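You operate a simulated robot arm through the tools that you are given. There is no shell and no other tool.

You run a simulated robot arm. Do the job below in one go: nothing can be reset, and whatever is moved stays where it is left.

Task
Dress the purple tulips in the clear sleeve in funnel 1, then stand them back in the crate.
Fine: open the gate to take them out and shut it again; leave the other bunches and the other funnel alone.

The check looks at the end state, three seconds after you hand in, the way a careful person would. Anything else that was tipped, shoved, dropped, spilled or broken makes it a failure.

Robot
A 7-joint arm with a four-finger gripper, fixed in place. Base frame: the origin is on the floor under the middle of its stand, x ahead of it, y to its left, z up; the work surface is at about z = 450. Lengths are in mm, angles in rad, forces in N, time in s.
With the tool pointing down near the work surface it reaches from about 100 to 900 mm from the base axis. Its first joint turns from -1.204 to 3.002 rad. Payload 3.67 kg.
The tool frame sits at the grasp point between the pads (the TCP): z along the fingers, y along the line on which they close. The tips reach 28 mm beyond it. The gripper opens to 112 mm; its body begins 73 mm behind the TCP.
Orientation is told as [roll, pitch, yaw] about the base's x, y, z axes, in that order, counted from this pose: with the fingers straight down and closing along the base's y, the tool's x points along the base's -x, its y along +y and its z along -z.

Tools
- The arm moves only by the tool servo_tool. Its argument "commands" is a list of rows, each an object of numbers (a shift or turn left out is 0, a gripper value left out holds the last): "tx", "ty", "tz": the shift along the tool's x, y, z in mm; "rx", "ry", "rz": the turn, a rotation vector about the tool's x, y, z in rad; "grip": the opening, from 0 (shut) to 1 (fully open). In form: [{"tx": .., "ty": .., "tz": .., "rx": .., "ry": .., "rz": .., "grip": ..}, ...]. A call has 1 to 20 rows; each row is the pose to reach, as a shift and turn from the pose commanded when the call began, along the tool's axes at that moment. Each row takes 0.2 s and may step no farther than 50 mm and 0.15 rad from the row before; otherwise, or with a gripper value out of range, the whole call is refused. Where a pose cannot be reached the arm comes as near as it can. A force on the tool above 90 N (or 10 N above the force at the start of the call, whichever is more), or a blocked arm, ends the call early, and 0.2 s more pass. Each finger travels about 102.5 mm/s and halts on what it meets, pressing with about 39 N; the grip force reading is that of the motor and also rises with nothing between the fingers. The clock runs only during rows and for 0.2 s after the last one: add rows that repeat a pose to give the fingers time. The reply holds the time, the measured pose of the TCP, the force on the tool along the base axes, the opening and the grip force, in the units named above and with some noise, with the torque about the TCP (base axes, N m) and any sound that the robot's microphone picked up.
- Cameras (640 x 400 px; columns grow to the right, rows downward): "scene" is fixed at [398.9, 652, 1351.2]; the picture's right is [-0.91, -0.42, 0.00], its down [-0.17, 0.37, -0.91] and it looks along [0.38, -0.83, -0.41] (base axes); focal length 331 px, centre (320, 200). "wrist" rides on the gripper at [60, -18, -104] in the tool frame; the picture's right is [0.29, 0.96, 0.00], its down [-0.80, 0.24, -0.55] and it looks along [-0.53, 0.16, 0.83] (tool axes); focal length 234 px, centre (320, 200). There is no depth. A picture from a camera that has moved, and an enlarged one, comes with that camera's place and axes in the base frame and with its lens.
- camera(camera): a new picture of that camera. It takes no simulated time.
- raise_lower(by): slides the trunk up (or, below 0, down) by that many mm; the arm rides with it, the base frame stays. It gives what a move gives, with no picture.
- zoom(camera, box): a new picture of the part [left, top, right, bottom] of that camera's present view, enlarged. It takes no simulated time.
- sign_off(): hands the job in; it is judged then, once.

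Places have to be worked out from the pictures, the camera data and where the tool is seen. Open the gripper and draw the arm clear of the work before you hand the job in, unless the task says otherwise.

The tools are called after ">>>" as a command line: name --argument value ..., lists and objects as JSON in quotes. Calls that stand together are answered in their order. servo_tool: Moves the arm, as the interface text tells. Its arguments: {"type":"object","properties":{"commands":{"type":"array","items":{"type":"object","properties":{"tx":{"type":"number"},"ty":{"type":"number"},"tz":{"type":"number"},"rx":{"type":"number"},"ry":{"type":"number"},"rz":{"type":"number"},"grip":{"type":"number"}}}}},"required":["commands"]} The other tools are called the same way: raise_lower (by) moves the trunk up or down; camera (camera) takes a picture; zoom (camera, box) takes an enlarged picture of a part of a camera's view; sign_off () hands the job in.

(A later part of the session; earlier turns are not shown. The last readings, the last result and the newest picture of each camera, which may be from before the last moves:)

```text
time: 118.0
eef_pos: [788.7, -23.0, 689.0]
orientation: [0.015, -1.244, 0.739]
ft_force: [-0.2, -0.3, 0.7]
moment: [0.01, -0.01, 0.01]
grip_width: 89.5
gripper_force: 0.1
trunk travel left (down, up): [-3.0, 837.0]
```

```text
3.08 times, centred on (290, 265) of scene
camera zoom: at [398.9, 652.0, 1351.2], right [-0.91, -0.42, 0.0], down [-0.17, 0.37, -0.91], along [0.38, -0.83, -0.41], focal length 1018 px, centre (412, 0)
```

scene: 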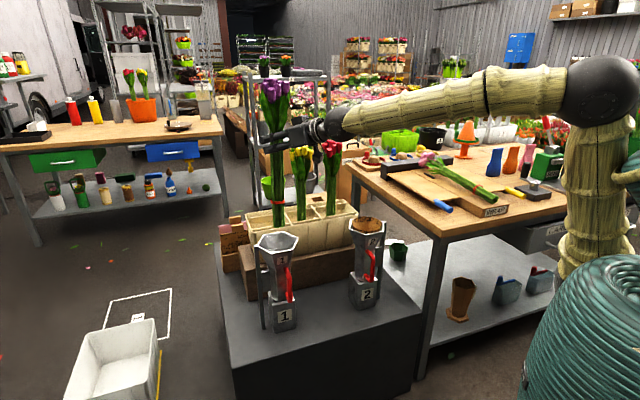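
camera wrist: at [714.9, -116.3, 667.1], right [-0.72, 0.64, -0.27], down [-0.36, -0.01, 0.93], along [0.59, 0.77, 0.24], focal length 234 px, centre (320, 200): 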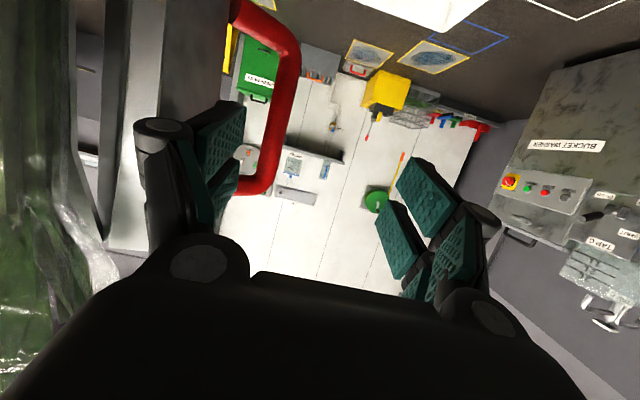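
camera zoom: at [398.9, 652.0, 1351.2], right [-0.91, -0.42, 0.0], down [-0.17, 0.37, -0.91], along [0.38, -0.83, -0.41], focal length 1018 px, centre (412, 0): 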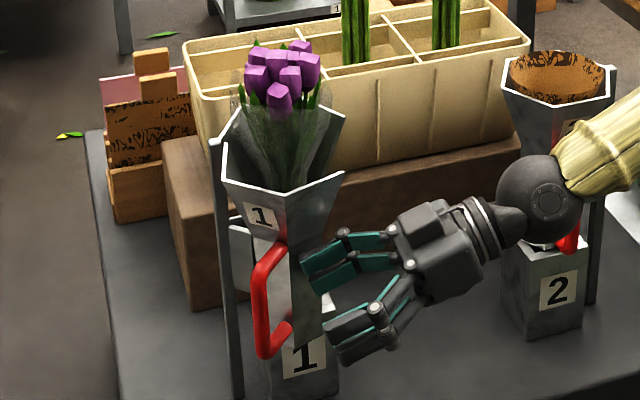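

It stays open. I zoom in to see the exposed bunch and the opening.

>>> zoom --camera "scene" --box '[245, 205, 315, 265]'

>>> zoom --camera "scene" --box '[245, 250, 315, 330]'

>>> zoom --camera "wrist" --box '[0, 0, 240, 300]'

```text
6.67 times, centred on (280, 235) of scene
camera zoom: at [398.9, 652.0, 1351.2], right [-0.91, -0.42, 0.0], down [-0.17, 0.37, -0.91], along [0.38, -0.83, -0.41], focal length 2206 px, centre (587, -33)
```

zoom: 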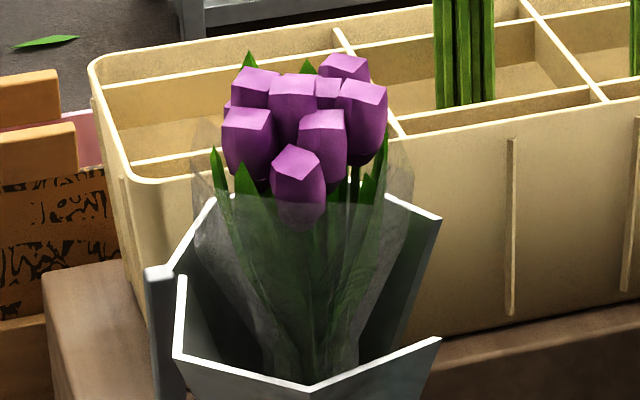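

```text
5.00 times, centred on (280, 290) of scene
camera zoom: at [398.9, 652.0, 1351.2], right [-0.91, -0.42, 0.0], down [-0.17, 0.37, -0.91], along [0.38, -0.83, -0.41], focal length 1654 px, centre (520, -250)
```

zoom: 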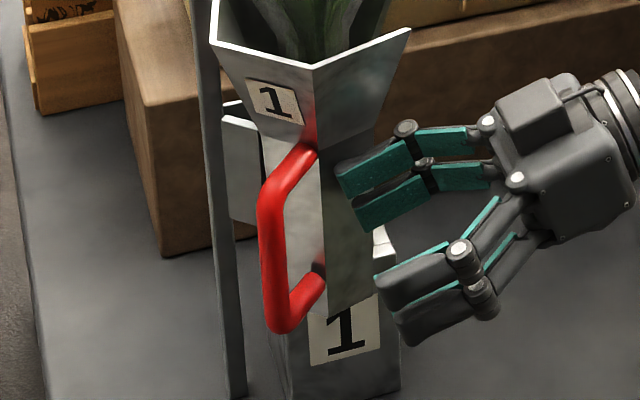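

```text
1.33 times, centred on (120, 150) of wrist
camera zoom: at [714.9, -116.3, 667.1], right [-0.72, 0.64, -0.27], down [-0.36, -0.01, 0.93], along [0.59, 0.77, 0.24], focal length 312 px, centre (587, 267)
```

zoom: 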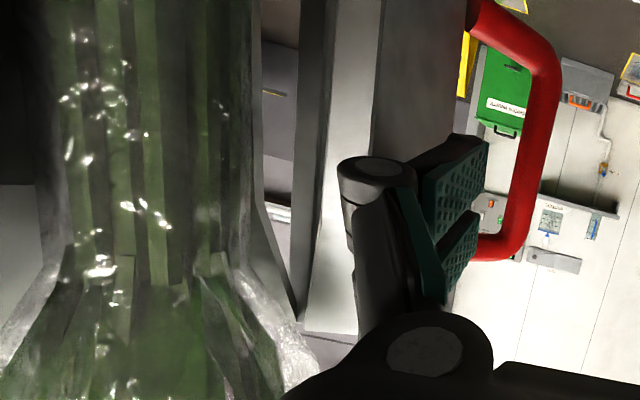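

The sleeve wraps the stems well and the gate stays open. To grip the stems I need to come in roughly square to the opening, so I test how far left the arm can work: first to free space in front, tool azimuth near 0.

>>> servo_tool --commands '[{"tz": -10, "ty": -6, "tx": -6, "rx": 0.06, "rz": 0.02}, {"tz": -20, "ty": -12, "tx": -12, "rx": 0.12, "rz": 0.04}, {"tz": -28, "ty": -18, "tx": -18, "rx": 0.18, "rz": 0.06}, {"tz": -34, "ty": -26, "tx": -24, "rx": 0.24, "rz": 0.08}, {"tz": -40, "ty": -34, "tx": -30, "rx": 0.3, "rz": 0.1}, {"tz": -44, "ty": -42, "tx": -36, "rx": 0.36, "rz": 0.12}, {"tz": -48, "ty": -50, "tx": -42, "rx": 0.42, "rz": 0.14}, {"tz": -50, "ty": -56, "tx": -48, "rx": 0.48, "rz": 0.16}, {"tz": -50, "ty": -56, "tx": -48, "rx": 0.48, "rz": 0.16}]'

>>> camera --camera "wrist"

>>> zoom --camera "scene" --box '[235, 200, 395, 330]'

```text
time: 120.0
eef_pos: [803.5, -85.9, 750.7]
orientation: [0.002, -1.244, 0.242]
ft_force: [-1.9, 1.1, 0.3]
moment: [-0.02, -0.07, -0.09]
grip_width: 93.6
gripper_force: 0.5
trunk travel left (down, up): [-3.0, 837.0]
```

```text
taken
camera wrist: at [694.5, -131.6, 728.9], right [-0.32, 0.91, -0.27], down [-0.32, 0.17, 0.93], along [0.89, 0.39, 0.24], focal length 234 px, centre (320, 200)
```

wrist: 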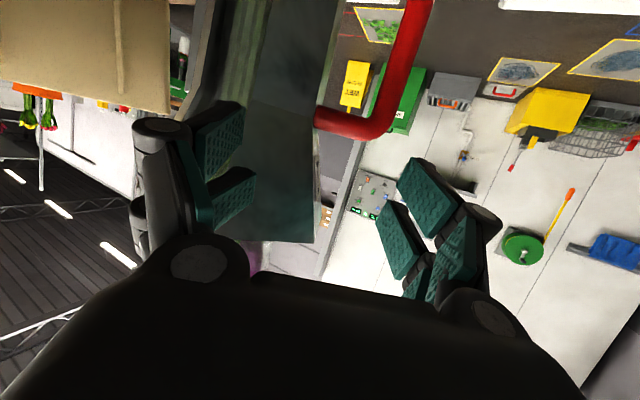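

```text
3.08 times, centred on (315, 265) of scene
camera zoom: at [398.9, 652.0, 1351.2], right [-0.91, -0.42, 0.0], down [-0.17, 0.37, -0.91], along [0.38, -0.83, -0.41], focal length 1018 px, centre (335, 0)
```

zoom: 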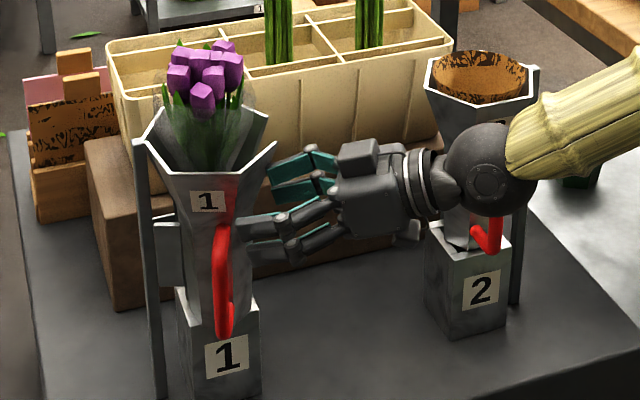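

The hand brushed the gate while swinging over and pushed it partly shut; nothing else moved. I retreat straight back first, to free space, before testing anything.

>>> servo_tool --commands '[{"tz": -15}, {"tz": -30}, {"tz": -45}, {"tz": -60}, {"tz": -75}, {"tz": -75}]'

>>> zoom --camera "scene" --box '[235, 200, 395, 330]'

```text
time: 121.4
eef_pos: [734.2, -103.3, 774.7]
orientation: [0.004, -1.242, 0.241]
ft_force: [-1.1, 1.1, -0.8]
moment: [0.02, 0.01, 0.02]
grip_width: 89.6
gripper_force: 0.0
trunk travel left (down, up): [-3.0, 837.0]
```

```text
3.08 times, centred on (315, 265) of scene
camera zoom: at [398.9, 652.0, 1351.2], right [-0.91, -0.42, 0.0], down [-0.17, 0.37, -0.91], along [0.38, -0.83, -0.41], focal length 1018 px, centre (335, 0)
```

zoom: 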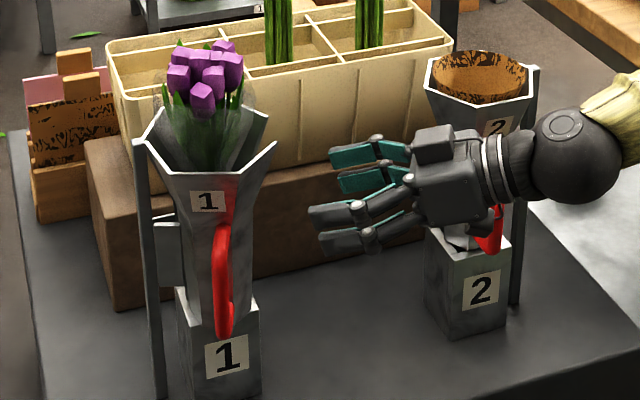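

Clear. Now I test in free space whether the arm can point the tool to azimuth -20° with the wrist further left.

>>> servo_tool --commands '[{"rx": 0.08, "rz": 0.027}, {"rx": 0.16, "rz": 0.054}, {"rx": 0.24, "rz": 0.081}, {"rx": 0.32, "rz": 0.108}, {"rx": 0.4, "rz": 0.135}, {"rx": 0.48, "rz": 0.162}, {"rx": 0.56, "rz": 0.19}, {"rx": 0.56, "rz": 0.19}]'

```text
time: 123.2
eef_pos: [735.5, -102.7, 776.5]
orientation: [0.002, -1.242, -0.348]
ft_force: [0.9, 0.3, -0.8]
moment: [0.0, 0.03, -0.04]
grip_width: 89.7
gripper_force: 0.0
trunk travel left (down, up): [-3.0, 837.0]
```

It reached exactly. I go on to azimuth -46°.

>>> servo_tool --commands '[{"rx": 0.075, "rz": 0.025}, {"rx": 0.15, "rz": 0.05}, {"rx": 0.225, "rz": 0.076}, {"rx": 0.3, "rz": 0.101}, {"rx": 0.375, "rz": 0.127}, {"rx": 0.435, "rz": 0.147}, {"rx": 0.435, "rz": 0.147}]'

>>> camera --camera "scene"

>>> camera --camera "wrist"

```text
time: 124.8
eef_pos: [735.0, -103.7, 774.7]
orientation: [-0.004, -1.241, -0.802]
ft_force: [-0.4, 0.8, -0.1]
moment: [0.05, 0.0, 0.0]
grip_width: 89.6
gripper_force: 0.0
trunk travel left (down, up): [-3.0, 837.0]
```

```text
taken
```

scene: 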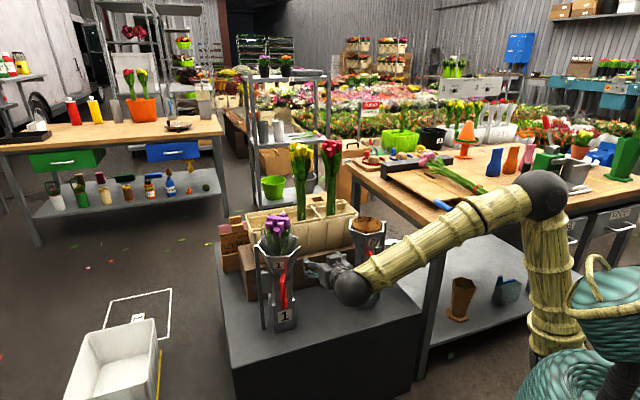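

```text
taken
camera wrist: at [641.0, -30.4, 752.3], right [0.63, 0.73, -0.27], down [-0.01, 0.36, 0.93], along [0.78, -0.58, 0.23], focal length 234 px, centre (320, 200)
```

wrist: 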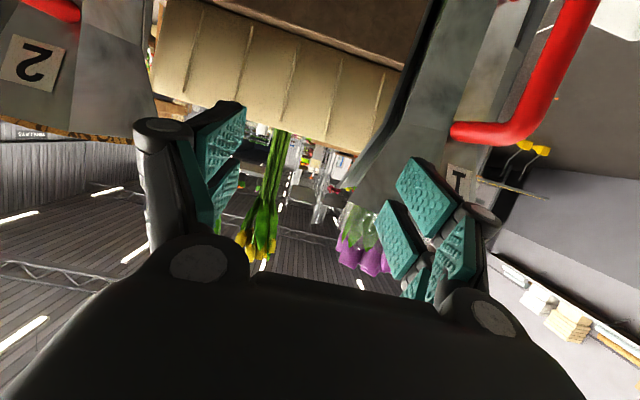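

Excellent: at this height the arm can point squarely at the opening (azimuth -46°). So the plan: reopen the gate widely, then approach the stems at about azimuth -30°. I swing back to azimuth 35° for the handle pull.

>>> servo_tool --commands '[{"tx": 4.6, "ty": 3.1, "tz": 0.5, "rx": -0.1337, "rz": -0.0458, "grip": 0.8}, {"tx": 9.2, "ty": 6.2, "tz": 0.9, "rx": -0.2674, "rz": -0.0916, "grip": 0.8}, {"tx": 13.8, "ty": 9.3, "tz": 1.4, "rx": -0.4011, "rz": -0.1374, "grip": 0.8}, {"tx": 18.4, "ty": 12.4, "tz": 1.9, "rx": -0.5348, "rz": -0.1832, "grip": 0.8}, {"tx": 23, "ty": 15.5, "tz": 2.4, "rx": -0.6685, "rz": -0.229, "grip": 0.8}, {"tx": 27.6, "ty": 18.6, "tz": 2.8, "rx": -0.8022, "rz": -0.2748, "grip": 0.8}, {"tx": 32.2, "ty": 21.7, "tz": 3.3, "rx": -0.9359, "rz": -0.3206, "grip": 0.8}, {"tx": 36.8, "ty": 24.8, "tz": 3.8, "rx": -1.0696, "rz": -0.3664, "grip": 0.8}, {"tx": 41.4, "ty": 27.9, "tz": 4.2, "rx": -1.2033, "rz": -0.4122, "grip": 0.8}, {"tx": 46, "ty": 31, "tz": 4.7, "rx": -1.337, "rz": -0.458, "grip": 0.8}, {"tx": 46, "ty": 31, "tz": 4.7, "rx": -1.337, "rz": -0.458, "grip": 0.8}]'

```text
time: 127.2
eef_pos: [750.5, -74.7, 729.1]
orientation: [-0.002, -1.242, 0.613]
ft_force: [0.4, 0.2, 0.3]
moment: [0.0, 0.03, 0.03]
grip_width: 89.6
gripper_force: 0.0
trunk travel left (down, up): [-3.0, 837.0]
```

Now to the same pre-position in front of the handle as before.

>>> servo_tool --commands '[{"tx": 15, "ty": 1.5, "tz": 8, "grip": 0.8}, {"tx": 30, "ty": 3, "tz": 20, "grip": 0.8}, {"tx": 33.3, "ty": 3.3, "tz": 35, "grip": 0.8}, {"tx": 33.3, "ty": 3.3, "tz": 48, "grip": 0.8}, {"tx": 33.3, "ty": 3.3, "tz": 48, "grip": 0.8}]'

>>> zoom --camera "wrist" --box '[100, 0, 340, 240]'

```text
time: 128.4
eef_pos: [776.7, -51.2, 682.1]
orientation: [-0.001, -1.242, 0.614]
ft_force: [0.5, -0.3, -0.8]
moment: [0.03, 0.01, -0.02]
grip_width: 89.2
gripper_force: 0.1
trunk travel left (down, up): [-3.0, 837.0]
```

```text
1.67 times, centred on (220, 120) of wrist
camera zoom: at [691.3, -133.0, 660.3], right [-0.62, 0.73, -0.27], down [-0.36, 0.05, 0.93], along [0.7, 0.68, 0.23], focal length 390 px, centre (487, 333)
```

zoom: 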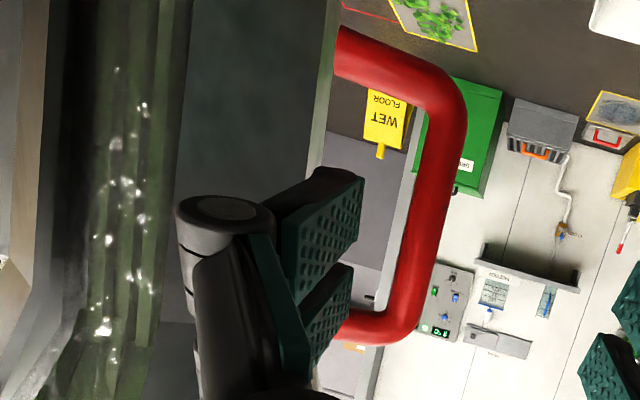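

Same geometry as before, so I repeat the entry and the pull.

>>> servo_tool --commands '[{"tz": 14, "tx": 0.5, "grip": 0.8}, {"tz": 28, "tx": 1, "grip": 0.8}, {"tz": 42, "tx": 1.5, "grip": 0.8}, {"tz": 54, "tx": 2, "grip": 0.8}, {"tz": 54, "tx": 2, "grip": 0.8}]'

>>> servo_tool --commands '[{"tx": -1.4, "ty": 9.6, "tz": 0, "grip": 0.8}, {"tx": -4.5, "ty": 15.7, "tz": 9, "rx": -0.025, "rz": -0.008, "grip": 0.8}, {"tx": -7.6, "ty": 21.7, "tz": 18, "rx": -0.049, "rz": -0.017, "grip": 0.8}, {"tx": -11.7, "ty": 26.1, "tz": 30, "rx": -0.082, "rz": -0.028, "grip": 0.8}, {"tx": -15.8, "ty": 30.5, "tz": 42, "rx": -0.1157, "rz": -0.039, "grip": 0.8}, {"tx": -17, "ty": 33.5, "tz": 47, "rx": -0.1157, "rz": -0.039, "grip": 0.8}, {"tx": -17, "ty": 33.5, "tz": 47, "rx": -0.1157, "rz": -0.039, "grip": 0.8}]'

>>> zoom --camera "scene" --box '[235, 200, 345, 330]'

```text
time: 129.6
eef_pos: [818.8, -22.2, 662.7]
orientation: [-0.002, -1.24, 0.612]
ft_force: [0.4, 0.4, 0.5]
moment: [0.0, 0.02, -0.03]
grip_width: 89.2
gripper_force: 0.1
trunk travel left (down, up): [-3.0, 837.0]
```

```text
time: 131.2
eef_pos: [840.7, 32.7, 664.4]
orientation: [0.0, -1.241, 0.73]
ft_force: [6.5, -5.3, -0.8]
moment: [0.08, 0.15, 0.07]
grip_width: 94.0
gripper_force: 4.2
trunk travel left (down, up): [-3.0, 837.0]
```

```text
3.08 times, centred on (290, 265) of scene
camera zoom: at [398.9, 652.0, 1351.2], right [-0.91, -0.42, 0.0], down [-0.17, 0.37, -0.91], along [0.38, -0.83, -0.41], focal length 1018 px, centre (412, 0)
```

zoom: 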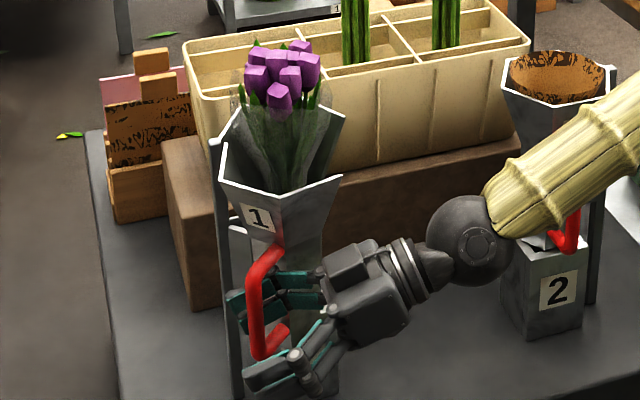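

About 52° open. With the finger still hooked, I turn the hand clockwise around the bar so I can keep pulling further.

>>> servo_tool --commands '[{"tx": -1.9, "ty": -0.6, "tz": 5.5, "rx": 0.082, "rz": 0.028, "grip": 0.8}, {"tx": -3.8, "ty": -1.3, "tz": 11, "rx": 0.164, "rz": 0.056, "grip": 0.8}, {"tx": -5.6, "ty": -1.9, "tz": 16.5, "rx": 0.245, "rz": 0.084, "grip": 0.8}, {"tx": -7.5, "ty": -2.5, "tz": 22, "rx": 0.327, "rz": 0.112, "grip": 0.8}, {"tx": -7.5, "ty": -2.5, "tz": 22, "rx": 0.327, "rz": 0.112, "grip": 0.8}]'

>>> zoom --camera "scene" --box '[235, 200, 345, 330]'

>>> camera --camera "wrist"

```text
time: 132.4
eef_pos: [859.2, 46.5, 663.1]
orientation: [0.001, -1.24, 0.382]
ft_force: [13.5, -14.0, -3.2]
moment: [0.42, 0.24, 0.48]
grip_width: 96.1
gripper_force: 5.9
trunk travel left (down, up): [-3.0, 837.0]
```

```text
3.08 times, centred on (290, 265) of scene
camera zoom: at [398.9, 652.0, 1351.2], right [-0.91, -0.42, 0.0], down [-0.17, 0.37, -0.91], along [0.38, -0.83, -0.41], focal length 1018 px, centre (412, 0)
```

zoom: 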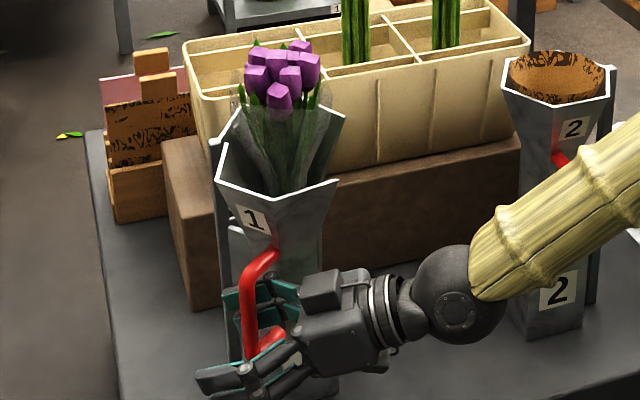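

```text
taken
camera wrist: at [757.4, -14.1, 641.3], right [-0.45, 0.85, -0.27], down [-0.34, 0.12, 0.93], along [0.83, 0.51, 0.23], focal length 234 px, centre (320, 200)
```

wrist: 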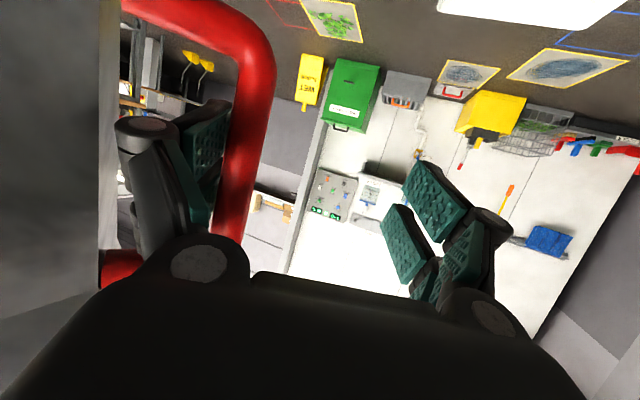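

Tracks well. I continue the pull toward 70°, turning further to azimuth 5°.

>>> servo_tool --commands '[{"tx": -3.8, "ty": 1.8, "tz": 11, "rx": 0.07, "rz": 0.024, "grip": 0.8}, {"tx": -7.6, "ty": 3.3, "tz": 22.2, "rx": 0.14, "rz": 0.048, "grip": 0.8}, {"tx": -11.5, "ty": 4.5, "tz": 33.5, "rx": 0.21, "rz": 0.072, "grip": 0.8}, {"tx": -15.3, "ty": 5.2, "tz": 44.8, "rx": 0.279, "rz": 0.0956, "grip": 0.8}, {"tx": -15.3, "ty": 5.2, "tz": 44.8, "rx": 0.279, "rz": 0.0956, "grip": 0.8}]'

>>> zoom --camera "scene" --box '[235, 200, 345, 330]'

>>> camera --camera "wrist"

```text
time: 133.5
eef_pos: [897.2, 51.1, 674.7]
orientation: [0.206, -1.22, -0.107]
ft_force: [-22.6, 17.7, -17.2]
moment: [0.31, -1.02, -1.55]
grip_width: 83.8
gripper_force: 0.1
trunk travel left (down, up): [-3.0, 837.0]
stopped in row 5: the force on the tool passed its limit at 112 N (the readings are from after the stop); the commanded pose is now the measured one
```

```text
3.08 times, centred on (290, 265) of scene
camera zoom: at [398.9, 652.0, 1351.2], right [-0.91, -0.42, 0.0], down [-0.17, 0.37, -0.91], along [0.38, -0.83, -0.41], focal length 1018 px, centre (412, 0)
```

zoom: 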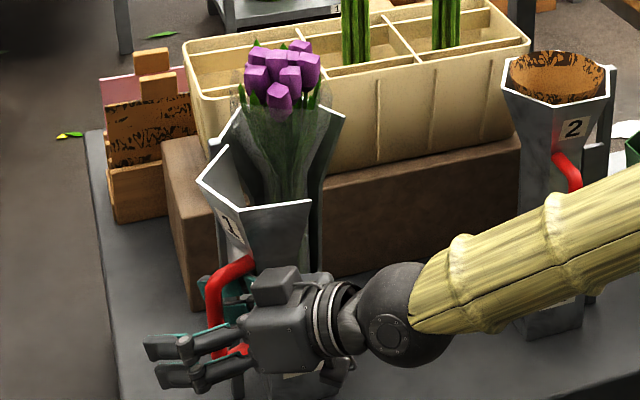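

```text
taken
camera wrist: at [781.2, 23.3, 653.1], right [-0.18, 0.96, -0.2], down [-0.26, 0.15, 0.95], along [0.95, 0.23, 0.23], focal length 234 px, centre (320, 200)
```

wrist: 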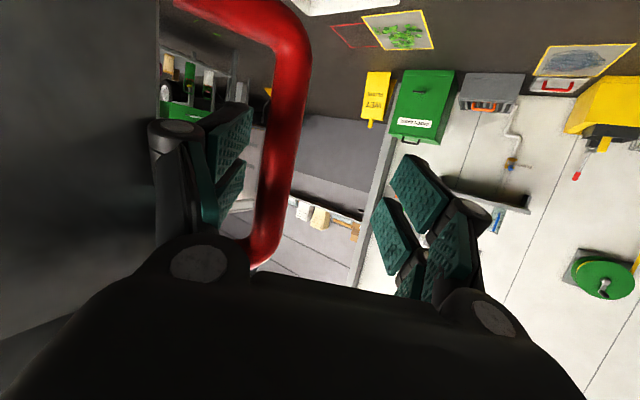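

The gate is now wide open (about 75–80°). The hand is pressed against the panel a little, so I withdraw along the fingers.

>>> servo_tool --commands '[{"tz": -8, "tx": 2, "ty": 1}, {"tz": -18, "tx": 3, "ty": 1}, {"tz": -30, "tx": 3, "ty": 1}, {"tz": -30, "tx": 3, "ty": 1}]'

>>> zoom --camera "scene" --box '[235, 200, 345, 330]'

>>> camera --camera "wrist"

```text
time: 134.5
eef_pos: [868.5, 47.3, 681.6]
orientation: [0.203, -1.219, -0.103]
ft_force: [-0.2, -2.5, -24.4]
moment: [1.3, 0.07, -0.19]
grip_width: 89.4
gripper_force: 0.1
trunk travel left (down, up): [-3.0, 837.0]
```

```text
3.08 times, centred on (290, 265) of scene
camera zoom: at [398.9, 652.0, 1351.2], right [-0.91, -0.42, 0.0], down [-0.17, 0.37, -0.91], along [0.38, -0.83, -0.41], focal length 1018 px, centre (412, 0)
```

zoom: 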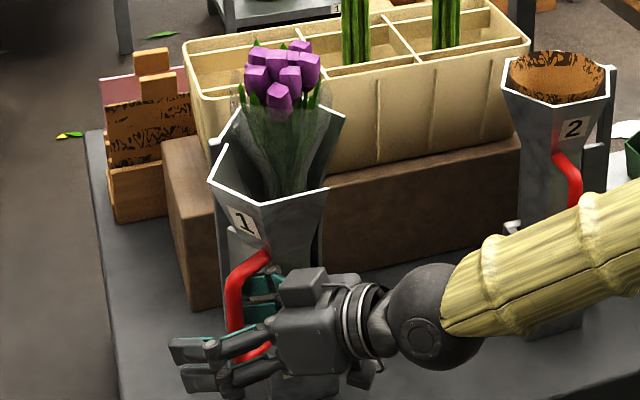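

```text
taken
camera wrist: at [753.6, 21.1, 659.8], right [-0.18, 0.96, -0.2], down [-0.27, 0.15, 0.95], along [0.95, 0.23, 0.23], focal length 234 px, centre (320, 200)
```

wrist: 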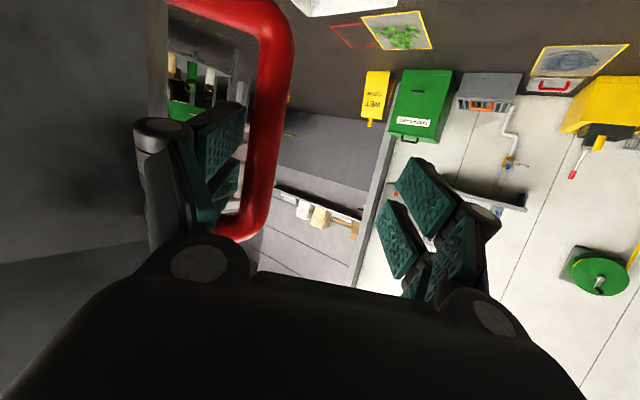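

The fingers rode up and are dragging on the handle's upper leg (z-force -24 N). I lower the hand, which should release it, then pull out.

>>> servo_tool --commands '[{"tx": 7.5, "ty": -0.6, "tz": 2.6}, {"tx": 16, "ty": -1.2, "tz": 5.6}, {"tx": 16, "ty": -1.2, "tz": 5.6}]'

```text
time: 135.3
eef_pos: [869.6, 45.6, 668.0]
orientation: [0.21, -1.225, -0.112]
ft_force: [0.2, -0.6, 0.5]
moment: [0.02, -0.01, 0.03]
grip_width: 90.0
gripper_force: 0.1
trunk travel left (down, up): [-3.0, 837.0]
```

Released. Now I withdraw straight back out of the handle, keeping this height.

>>> servo_tool --commands '[{"tz": -15, "tx": 5}, {"tz": -30, "tx": 10}, {"tz": -45, "tx": 15}, {"tz": -62, "tx": 20}, {"tz": -80, "tx": 22}, {"tz": -80, "tx": 22}]'

>>> zoom --camera "scene" --box '[235, 200, 345, 330]'

>>> camera --camera "wrist"

```text
time: 136.7
eef_pos: [790.4, 33.3, 665.6]
orientation: [0.256, -1.205, -0.159]
ft_force: [-0.7, -0.5, 0.0]
moment: [-0.02, -0.01, 0.01]
grip_width: 89.4
gripper_force: 0.1
trunk travel left (down, up): [-3.0, 837.0]
```

```text
3.08 times, centred on (290, 265) of scene
camera zoom: at [398.9, 652.0, 1351.2], right [-0.91, -0.42, 0.0], down [-0.17, 0.37, -0.91], along [0.38, -0.83, -0.41], focal length 1018 px, centre (412, 0)
```

zoom: 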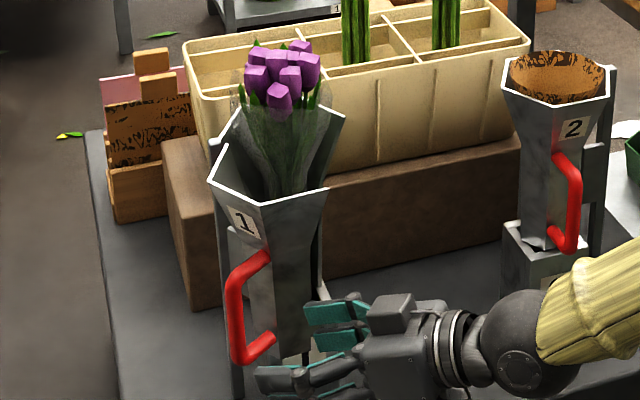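

```text
taken
camera wrist: at [673.5, 8.2, 646.4], right [-0.18, 0.97, -0.18], down [-0.25, 0.13, 0.96], along [0.95, 0.22, 0.22], focal length 234 px, centre (320, 200)
```

wrist: 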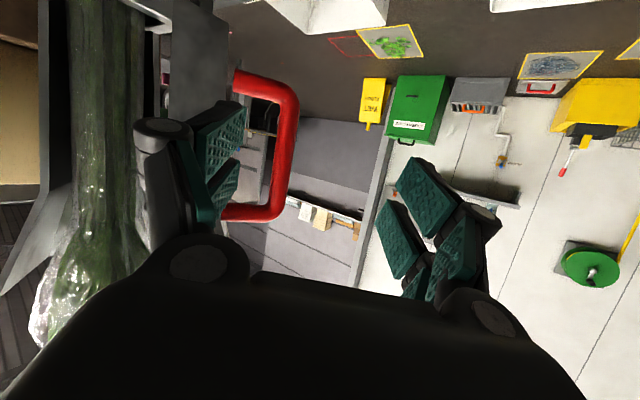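

The gate stays about 60° open with the hand clear. Next I go round in front of its free edge with closed fingers to push it further open from inside; first back and to the right.

>>> servo_tool --commands '[{"tx": -3, "ty": -5, "tz": -30, "rx": 0.05, "ry": -0.007, "grip": 0.4}, {"tx": -7, "ty": -30, "tz": -45, "rx": 0.12, "ry": -0.016, "grip": 0.1}, {"tx": -11, "ty": -58, "tz": -52, "rx": 0.2, "ry": -0.026, "grip": 0.0}, {"tx": -14.6, "ty": -87.4, "tz": -53.8, "rx": 0.27, "ry": -0.036, "rz": -0.001, "grip": 0.0}, {"tx": -14.6, "ty": -87.4, "tz": -53.8, "rx": 0.27, "ry": -0.036, "rz": -0.001, "grip": 0.0}]'

>>> camera --camera "wrist"

>>> zoom --camera "scene" --box '[235, 200, 365, 340]'

```text
time: 137.9
eef_pos: [748.9, -54.9, 698.7]
orientation: [-0.058, -1.258, -0.115]
ft_force: [-0.3, 0.3, -0.1]
moment: [-0.03, -0.01, -0.04]
grip_width: 0.1
gripper_force: 36.1
trunk travel left (down, up): [-3.0, 837.0]
```

```text
taken
camera wrist: at [630.5, -53.5, 675.1], right [0.07, 0.95, -0.29], down [-0.24, 0.3, 0.92], along [0.97, 0.0, 0.25], focal length 234 px, centre (320, 200)
```

wrist: 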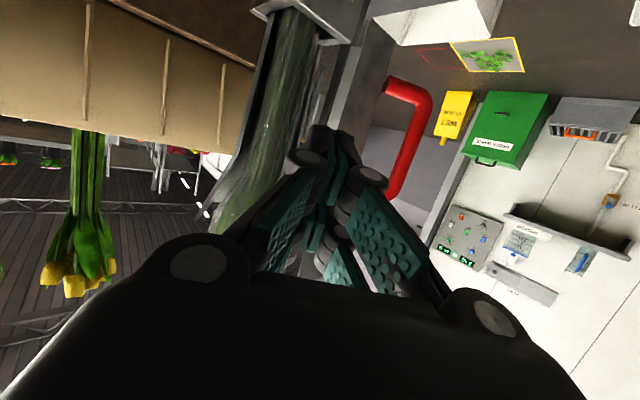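

```text
2.86 times, centred on (300, 270) of scene
camera zoom: at [398.9, 652.0, 1351.2], right [-0.91, -0.42, 0.0], down [-0.17, 0.37, -0.91], along [0.38, -0.83, -0.41], focal length 945 px, centre (377, 0)
```

zoom: 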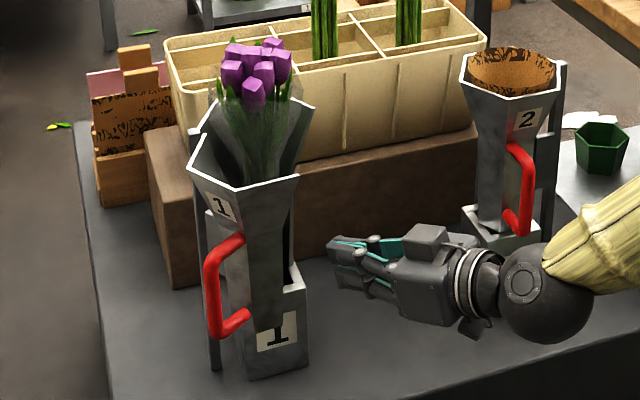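

The closed hand is aimed at the gap between the bunch and the gate. I move in slowly to a point inside the gate's free edge, clear of the sleeve.

>>> servo_tool --commands '[{"tx": -3, "ty": -4, "tz": 20, "rx": 0.04, "rz": 0.012, "grip": 0.0}, {"tx": -6, "ty": -8, "tz": 40, "rx": 0.08, "rz": 0.025, "grip": 0.0}, {"tx": -9, "ty": -11, "tz": 60, "rx": 0.12, "ry": 0.002, "rz": 0.038, "grip": 0.0}, {"tx": -12, "ty": -13, "tz": 77, "rx": 0.15, "ry": 0.003, "rz": 0.047, "grip": 0.0}, {"tx": -14.6, "ty": -14.7, "tz": 92.5, "rx": 0.1667, "ry": 0.003, "rz": 0.052, "grip": 0.0}, {"tx": -14.6, "ty": -14.7, "tz": 92.5, "rx": 0.1667, "ry": 0.003, "rz": 0.052, "grip": 0.0}]'

>>> camera --camera "wrist"

>>> zoom --camera "scene" --box '[235, 200, 365, 340]'

```text
time: 139.3
eef_pos: [836.9, -84.8, 683.0]
orientation: [-0.062, -1.26, -0.285]
ft_force: [-0.7, -0.7, -0.2]
moment: [0.0, 0.0, 0.02]
grip_width: 0.1
gripper_force: 35.7
trunk travel left (down, up): [-3.0, 837.0]
```

```text
taken
camera wrist: at [721.6, -63.0, 660.5], right [0.24, 0.93, -0.29], down [-0.18, 0.34, 0.92], along [0.95, -0.17, 0.25], focal length 234 px, centre (320, 200)
```

wrist: 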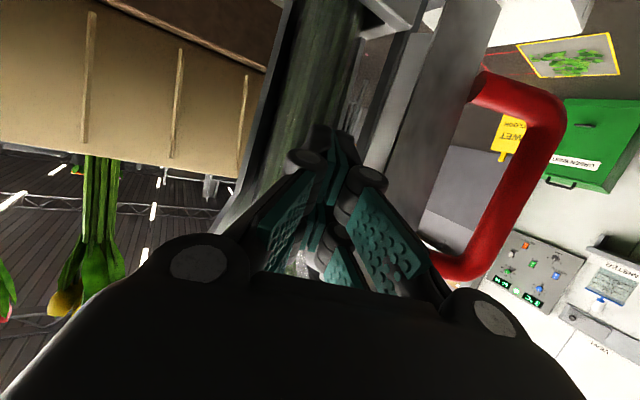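

```text
2.86 times, centred on (300, 270) of scene
camera zoom: at [398.9, 652.0, 1351.2], right [-0.91, -0.42, 0.0], down [-0.17, 0.37, -0.91], along [0.38, -0.83, -0.41], focal length 945 px, centre (377, 0)
```

zoom: 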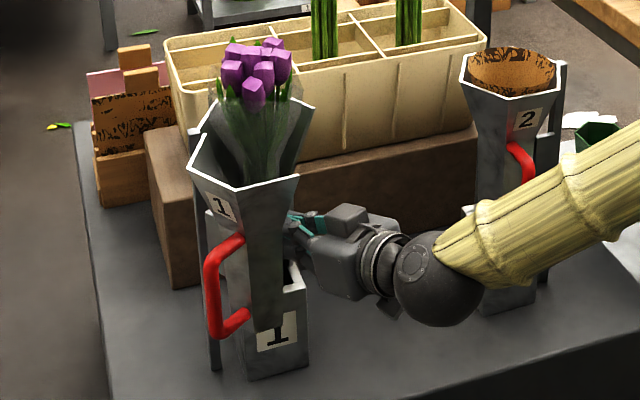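

The hand is inside the gate, clear of the bunch. I push the gate outward by moving left in small steps.

>>> servo_tool --commands '[{"ty": 12, "grip": 0.0}, {"ty": 24, "grip": 0.0}, {"ty": 36, "tz": -1, "grip": 0.0}, {"ty": 36, "tz": -1, "grip": 0.0}]'

>>> zoom --camera "scene" --box '[235, 200, 365, 340]'

```text
time: 140.3
eef_pos: [849.6, -50.9, 684.4]
orientation: [-0.061, -1.261, -0.288]
ft_force: [0.4, -0.4, -0.5]
moment: [0.0, -0.06, 0.03]
grip_width: 0.0
gripper_force: 35.4
trunk travel left (down, up): [-3.0, 837.0]
```

```text
2.86 times, centred on (300, 270) of scene
camera zoom: at [398.9, 652.0, 1351.2], right [-0.91, -0.42, 0.0], down [-0.17, 0.37, -0.91], along [0.38, -0.83, -0.41], focal length 945 px, centre (377, 0)
```

zoom: 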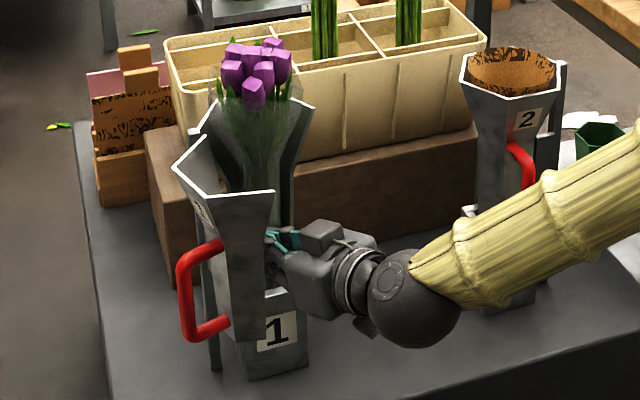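

The gate swings well (about 78°). A bit more.

>>> servo_tool --commands '[{"ty": 10, "grip": 0.0}, {"ty": 20, "grip": 0.0}, {"ty": 28, "grip": 0.0}, {"ty": 28, "grip": 0.0}]'

>>> zoom --camera "scene" --box '[235, 200, 365, 340]'

>>> camera --camera "wrist"

```text
time: 141.3
eef_pos: [858.8, -23.6, 684.9]
orientation: [-0.062, -1.26, -0.287]
ft_force: [0.0, -1.9, 0.0]
moment: [0.03, 0.01, -0.01]
grip_width: 0.2
gripper_force: 35.6
trunk travel left (down, up): [-3.0, 837.0]
```

```text
2.86 times, centred on (300, 270) of scene
camera zoom: at [398.9, 652.0, 1351.2], right [-0.91, -0.42, 0.0], down [-0.17, 0.37, -0.91], along [0.38, -0.83, -0.41], focal length 945 px, centre (377, 0)
```

zoom: 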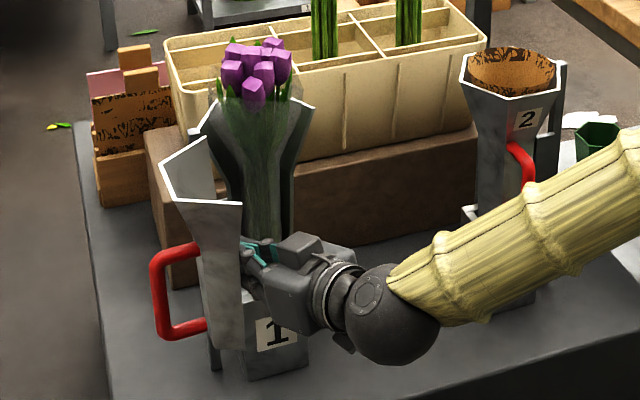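

```text
taken
camera wrist: at [742.1, -2.0, 660.3], right [0.24, 0.93, -0.29], down [-0.18, 0.34, 0.92], along [0.95, -0.17, 0.25], focal length 234 px, centre (320, 200)
```

wrist: 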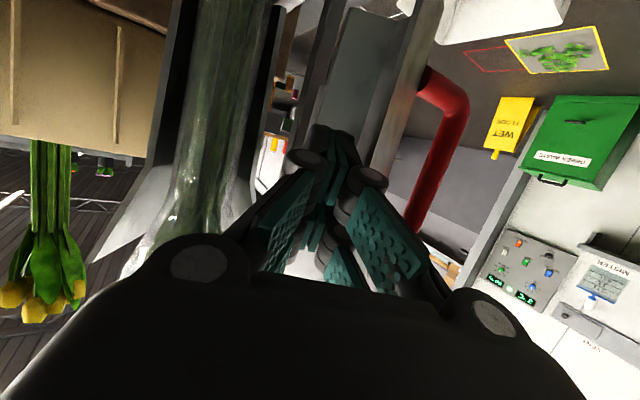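

The gate is now fully open (about 95°) and the sleeved stems are well exposed. I back the hand off the gate, turn to azimuth -46° (square to the opening) and open the fingers to about 62 mm at a pre-grasp point.

>>> servo_tool --commands '[{"ty": -8, "grip": 0.0}, {"tx": -0.5, "ty": -12, "tz": -12, "rx": 0.107, "ry": 0.007, "rz": 0.04, "grip": 0.0}, {"tx": -1.2, "ty": -16, "tz": -22, "rx": 0.214, "ry": 0.0143, "rz": 0.08, "grip": 0.0}, {"tx": -2, "ty": -20, "tz": -31, "rx": 0.321, "ry": 0.0215, "rz": 0.12, "grip": 0.2}, {"tx": -2.7, "ty": -24.4, "tz": -39.4, "rx": 0.428, "ry": 0.0286, "rz": 0.16, "grip": 0.4}, {"tx": -2.7, "ty": -24.4, "tz": -39.4, "rx": 0.428, "ry": 0.0286, "rz": 0.16, "grip": 0.55}, {"tx": -2.7, "ty": -24.4, "tz": -39.4, "rx": 0.428, "ry": 0.0286, "rz": 0.16, "grip": 0.55}]'

>>> camera --camera "wrist"

>>> zoom --camera "scene" --box '[235, 200, 365, 340]'

```text
time: 142.9
eef_pos: [816.1, -34.2, 698.8]
orientation: [-0.009, -1.238, -0.792]
ft_force: [0.9, 0.7, 0.5]
moment: [0.01, 0.01, 0.0]
grip_width: 61.6
gripper_force: 0.1
trunk travel left (down, up): [-3.0, 837.0]
```

```text
taken
camera wrist: at [721.3, 37.6, 677.5], right [0.62, 0.73, -0.27], down [-0.01, 0.36, 0.93], along [0.78, -0.58, 0.23], focal length 234 px, centre (320, 200)
```

wrist: 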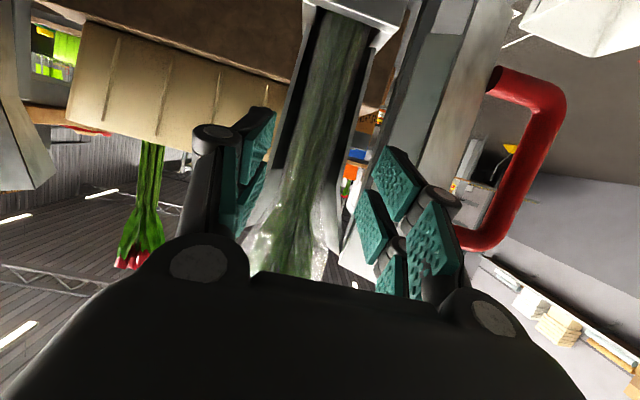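

```text
2.86 times, centred on (300, 270) of scene
camera zoom: at [398.9, 652.0, 1351.2], right [-0.91, -0.42, 0.0], down [-0.17, 0.37, -0.91], along [0.38, -0.83, -0.41], focal length 945 px, centre (377, 0)
```

zoom: 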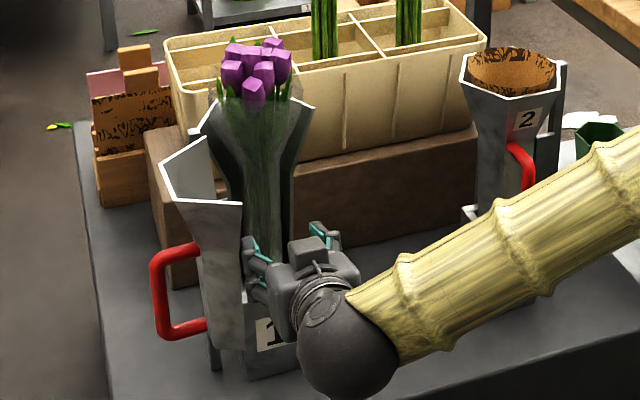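

The sleeved stems are centred between the fingers (about 4 mm toward the left finger). I advance level toward them, first 75 mm.

>>> servo_tool --commands '[{"tx": -6.1, "ty": 1, "tz": 17.7, "grip": 0.55}, {"tx": -12.2, "ty": 2, "tz": 35.4, "grip": 0.55}, {"tx": -18.4, "ty": 3, "tz": 53.2, "grip": 0.55}, {"tx": -24.5, "ty": 3.5, "tz": 70.9, "grip": 0.55}, {"tx": -24.5, "ty": 3.5, "tz": 70.9, "grip": 0.55}]'

>>> camera --camera "wrist"

>>> zoom --camera "scene" --box '[235, 200, 365, 340]'

```text
time: 144.1
eef_pos: [870.9, -85.5, 698.3]
orientation: [-0.01, -1.236, -0.791]
ft_force: [0.1, -0.3, 1.0]
moment: [-0.02, -0.01, -0.01]
grip_width: 61.5
gripper_force: 0.0
trunk travel left (down, up): [-3.0, 837.0]
```

```text
taken
camera wrist: at [776.1, -14.0, 677.3], right [0.62, 0.73, -0.27], down [-0.01, 0.36, 0.93], along [0.78, -0.58, 0.23], focal length 234 px, centre (320, 200)
```

wrist: 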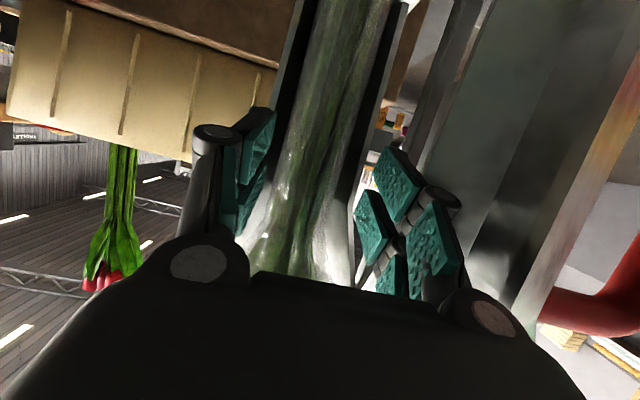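

```text
2.86 times, centred on (300, 270) of scene
camera zoom: at [398.9, 652.0, 1351.2], right [-0.91, -0.42, 0.0], down [-0.17, 0.37, -0.91], along [0.38, -0.83, -0.41], focal length 945 px, centre (377, 0)
```

zoom: 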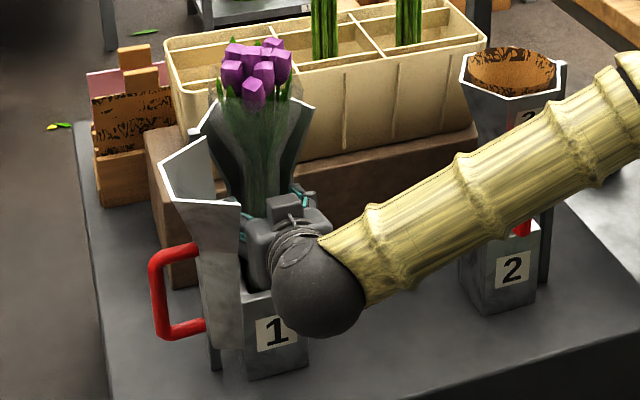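

Nearly there; the fingertips must stop just in front of the fixed half's edges. I advance 22 mm more and check the force.

>>> servo_tool --commands '[{"tx": -2.4, "tz": 6.9, "grip": 0.55}, {"tx": -4.8, "tz": 13.9, "grip": 0.55}, {"tx": -7.2, "tz": 20.8, "grip": 0.55}, {"tx": -7.2, "tz": 20.8, "grip": 0.55}]'

>>> camera --camera "wrist"

>>> zoom --camera "wrist" --box '[200, 60, 460, 290]'

```text
time: 145.1
eef_pos: [886.1, -100.2, 698.5]
orientation: [-0.011, -1.238, -0.792]
ft_force: [-3.3, 3.4, -1.5]
moment: [-0.01, 0.02, 0.19]
grip_width: 62.5
gripper_force: 0.9
trunk travel left (down, up): [-3.0, 837.0]
```

```text
taken
camera wrist: at [791.3, -29.0, 676.8], right [0.62, 0.73, -0.28], down [-0.01, 0.36, 0.93], along [0.78, -0.58, 0.23], focal length 234 px, centre (320, 200)
```

wrist: 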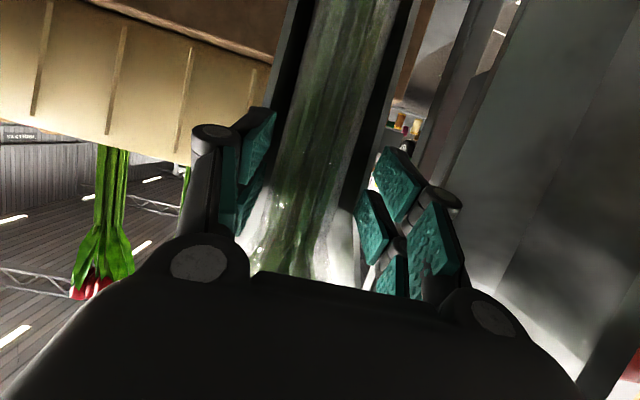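

```text
1.74 times, centred on (330, 175) of wrist
camera zoom: at [791.3, -29.0, 676.8], right [0.62, 0.73, -0.28], down [-0.01, 0.36, 0.93], along [0.78, -0.58, 0.23], focal length 407 px, centre (303, 244)
```

zoom: 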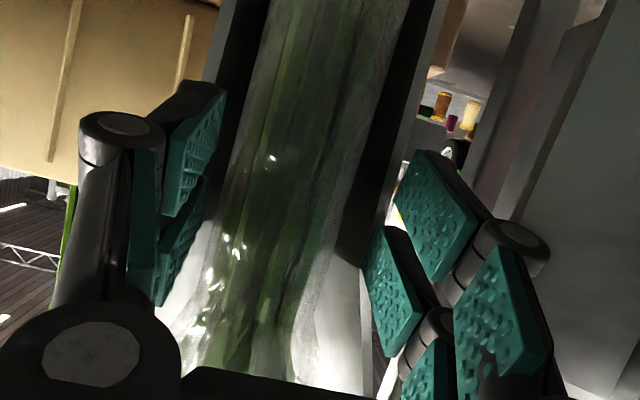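

The tips just touch the fixed half's edges (about 4 N). I back off 2 mm and close on the stems.

>>> servo_tool --commands '[{"tx": 0.6, "tz": -1.9, "grip": 0.55}, {"tx": 0.6, "tz": -1.9, "grip": 0.45}, {"tx": 0.6, "tz": -1.9, "grip": 0.35}, {"tx": 0.6, "tz": -1.9, "grip": 0.2}, {"tx": 0.6, "tz": -1.9, "grip": 0.2}, {"tx": 0.6, "tz": -1.9, "grip": 0.2}]'

>>> zoom --camera "wrist" --box '[200, 60, 460, 290]'

>>> zoom --camera "scene" --box '[235, 200, 365, 340]'

```text
time: 146.5
eef_pos: [884.7, -100.0, 698.5]
orientation: [-0.008, -1.235, -0.794]
ft_force: [-0.1, -1.5, 1.4]
moment: [-0.43, -0.12, -0.08]
grip_width: 39.2
gripper_force: 39.0
trunk travel left (down, up): [-3.0, 837.0]
```

```text
1.74 times, centred on (330, 175) of wrist
camera zoom: at [790.2, -27.9, 677.6], right [0.62, 0.73, -0.27], down [-0.01, 0.36, 0.93], along [0.78, -0.58, 0.23], focal length 407 px, centre (303, 244)
```

zoom: 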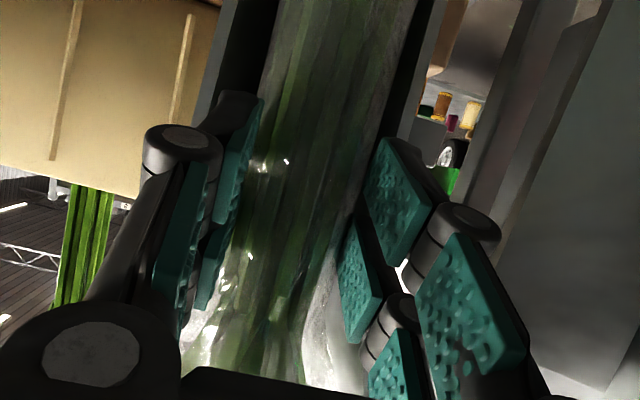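

```text
2.86 times, centred on (300, 270) of scene
camera zoom: at [398.9, 652.0, 1351.2], right [-0.91, -0.42, 0.0], down [-0.17, 0.37, -0.91], along [0.38, -0.83, -0.41], focal length 945 px, centre (377, 0)
```

zoom: 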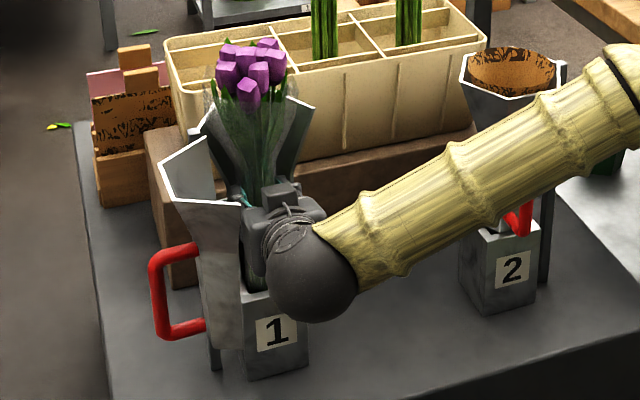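

Firm hold, 39 mm wide at 39 N, the same as on the bare stems before. I lift straight up with the trunk, 30 mm first.

>>> raise_lower --by 30

>>> zoom --camera "scene" --box '[235, 190, 365, 330]'

>>> zoom --camera "wrist" --box '[200, 60, 460, 290]'

```text
time: 147.2
eef_pos: [885.0, -100.7, 727.7]
orientation: [-0.011, -1.234, -0.793]
ft_force: [-0.4, -0.2, -2.5]
moment: [0.04, 0.06, -0.01]
grip_width: 39.2
gripper_force: 38.9
trunk travel left (down, up): [-33.0, 807.0]
```

```text
2.86 times, centred on (300, 260) of scene
camera zoom: at [398.9, 652.0, 1351.2], right [-0.91, -0.42, 0.0], down [-0.17, 0.37, -0.91], along [0.38, -0.83, -0.41], focal length 945 px, centre (377, 29)
```

zoom: 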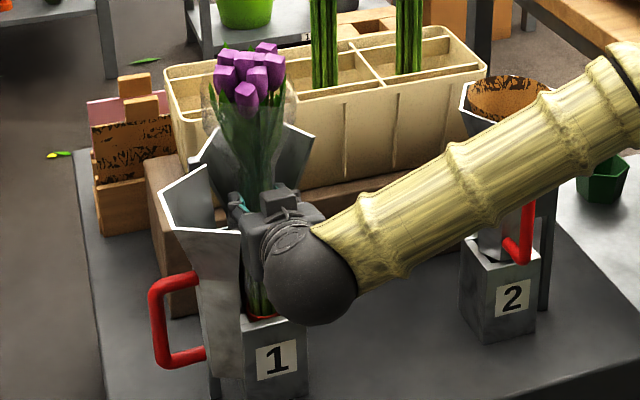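

```text
1.74 times, centred on (330, 175) of wrist
camera zoom: at [790.4, -28.1, 706.9], right [0.62, 0.73, -0.28], down [-0.01, 0.36, 0.93], along [0.78, -0.58, 0.23], focal length 407 px, centre (303, 244)
```

zoom: 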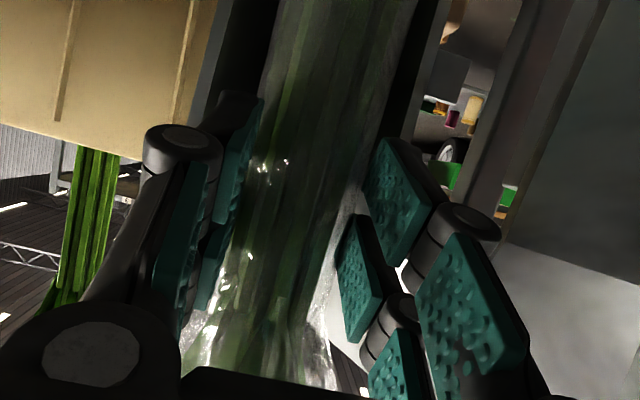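

Sleeve and bunch rise together, about 2.5 N of weight. I continue lifting with checks.

>>> raise_lower --by 60

>>> raise_lower --by 60

>>> zoom --camera "scene" --box '[225, 150, 365, 330]'

```text
time: 148.2
eef_pos: [884.5, -100.5, 788.6]
orientation: [-0.009, -1.235, -0.793]
ft_force: [0.5, 0.2, -2.9]
moment: [0.05, 0.09, -0.03]
grip_width: 38.9
gripper_force: 38.3
trunk travel left (down, up): [-93.0, 747.0]
```

```text
time: 149.2
eef_pos: [884.1, -100.8, 847.4]
orientation: [-0.01, -1.236, -0.792]
ft_force: [-0.1, 0.8, -3.3]
moment: [0.05, 0.07, -0.01]
grip_width: 39.2
gripper_force: 39.1
trunk travel left (down, up): [-153.0, 687.0]
```

```text
2.22 times, centred on (295, 240) of scene
camera zoom: at [398.9, 652.0, 1351.2], right [-0.91, -0.42, 0.0], down [-0.17, 0.37, -0.91], along [0.38, -0.83, -0.41], focal length 735 px, centre (376, 111)
```

zoom: 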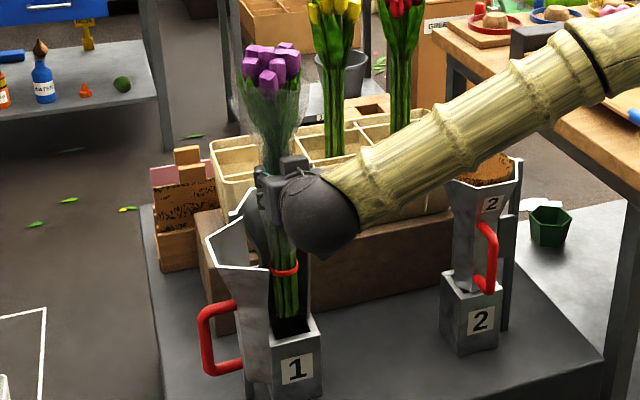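

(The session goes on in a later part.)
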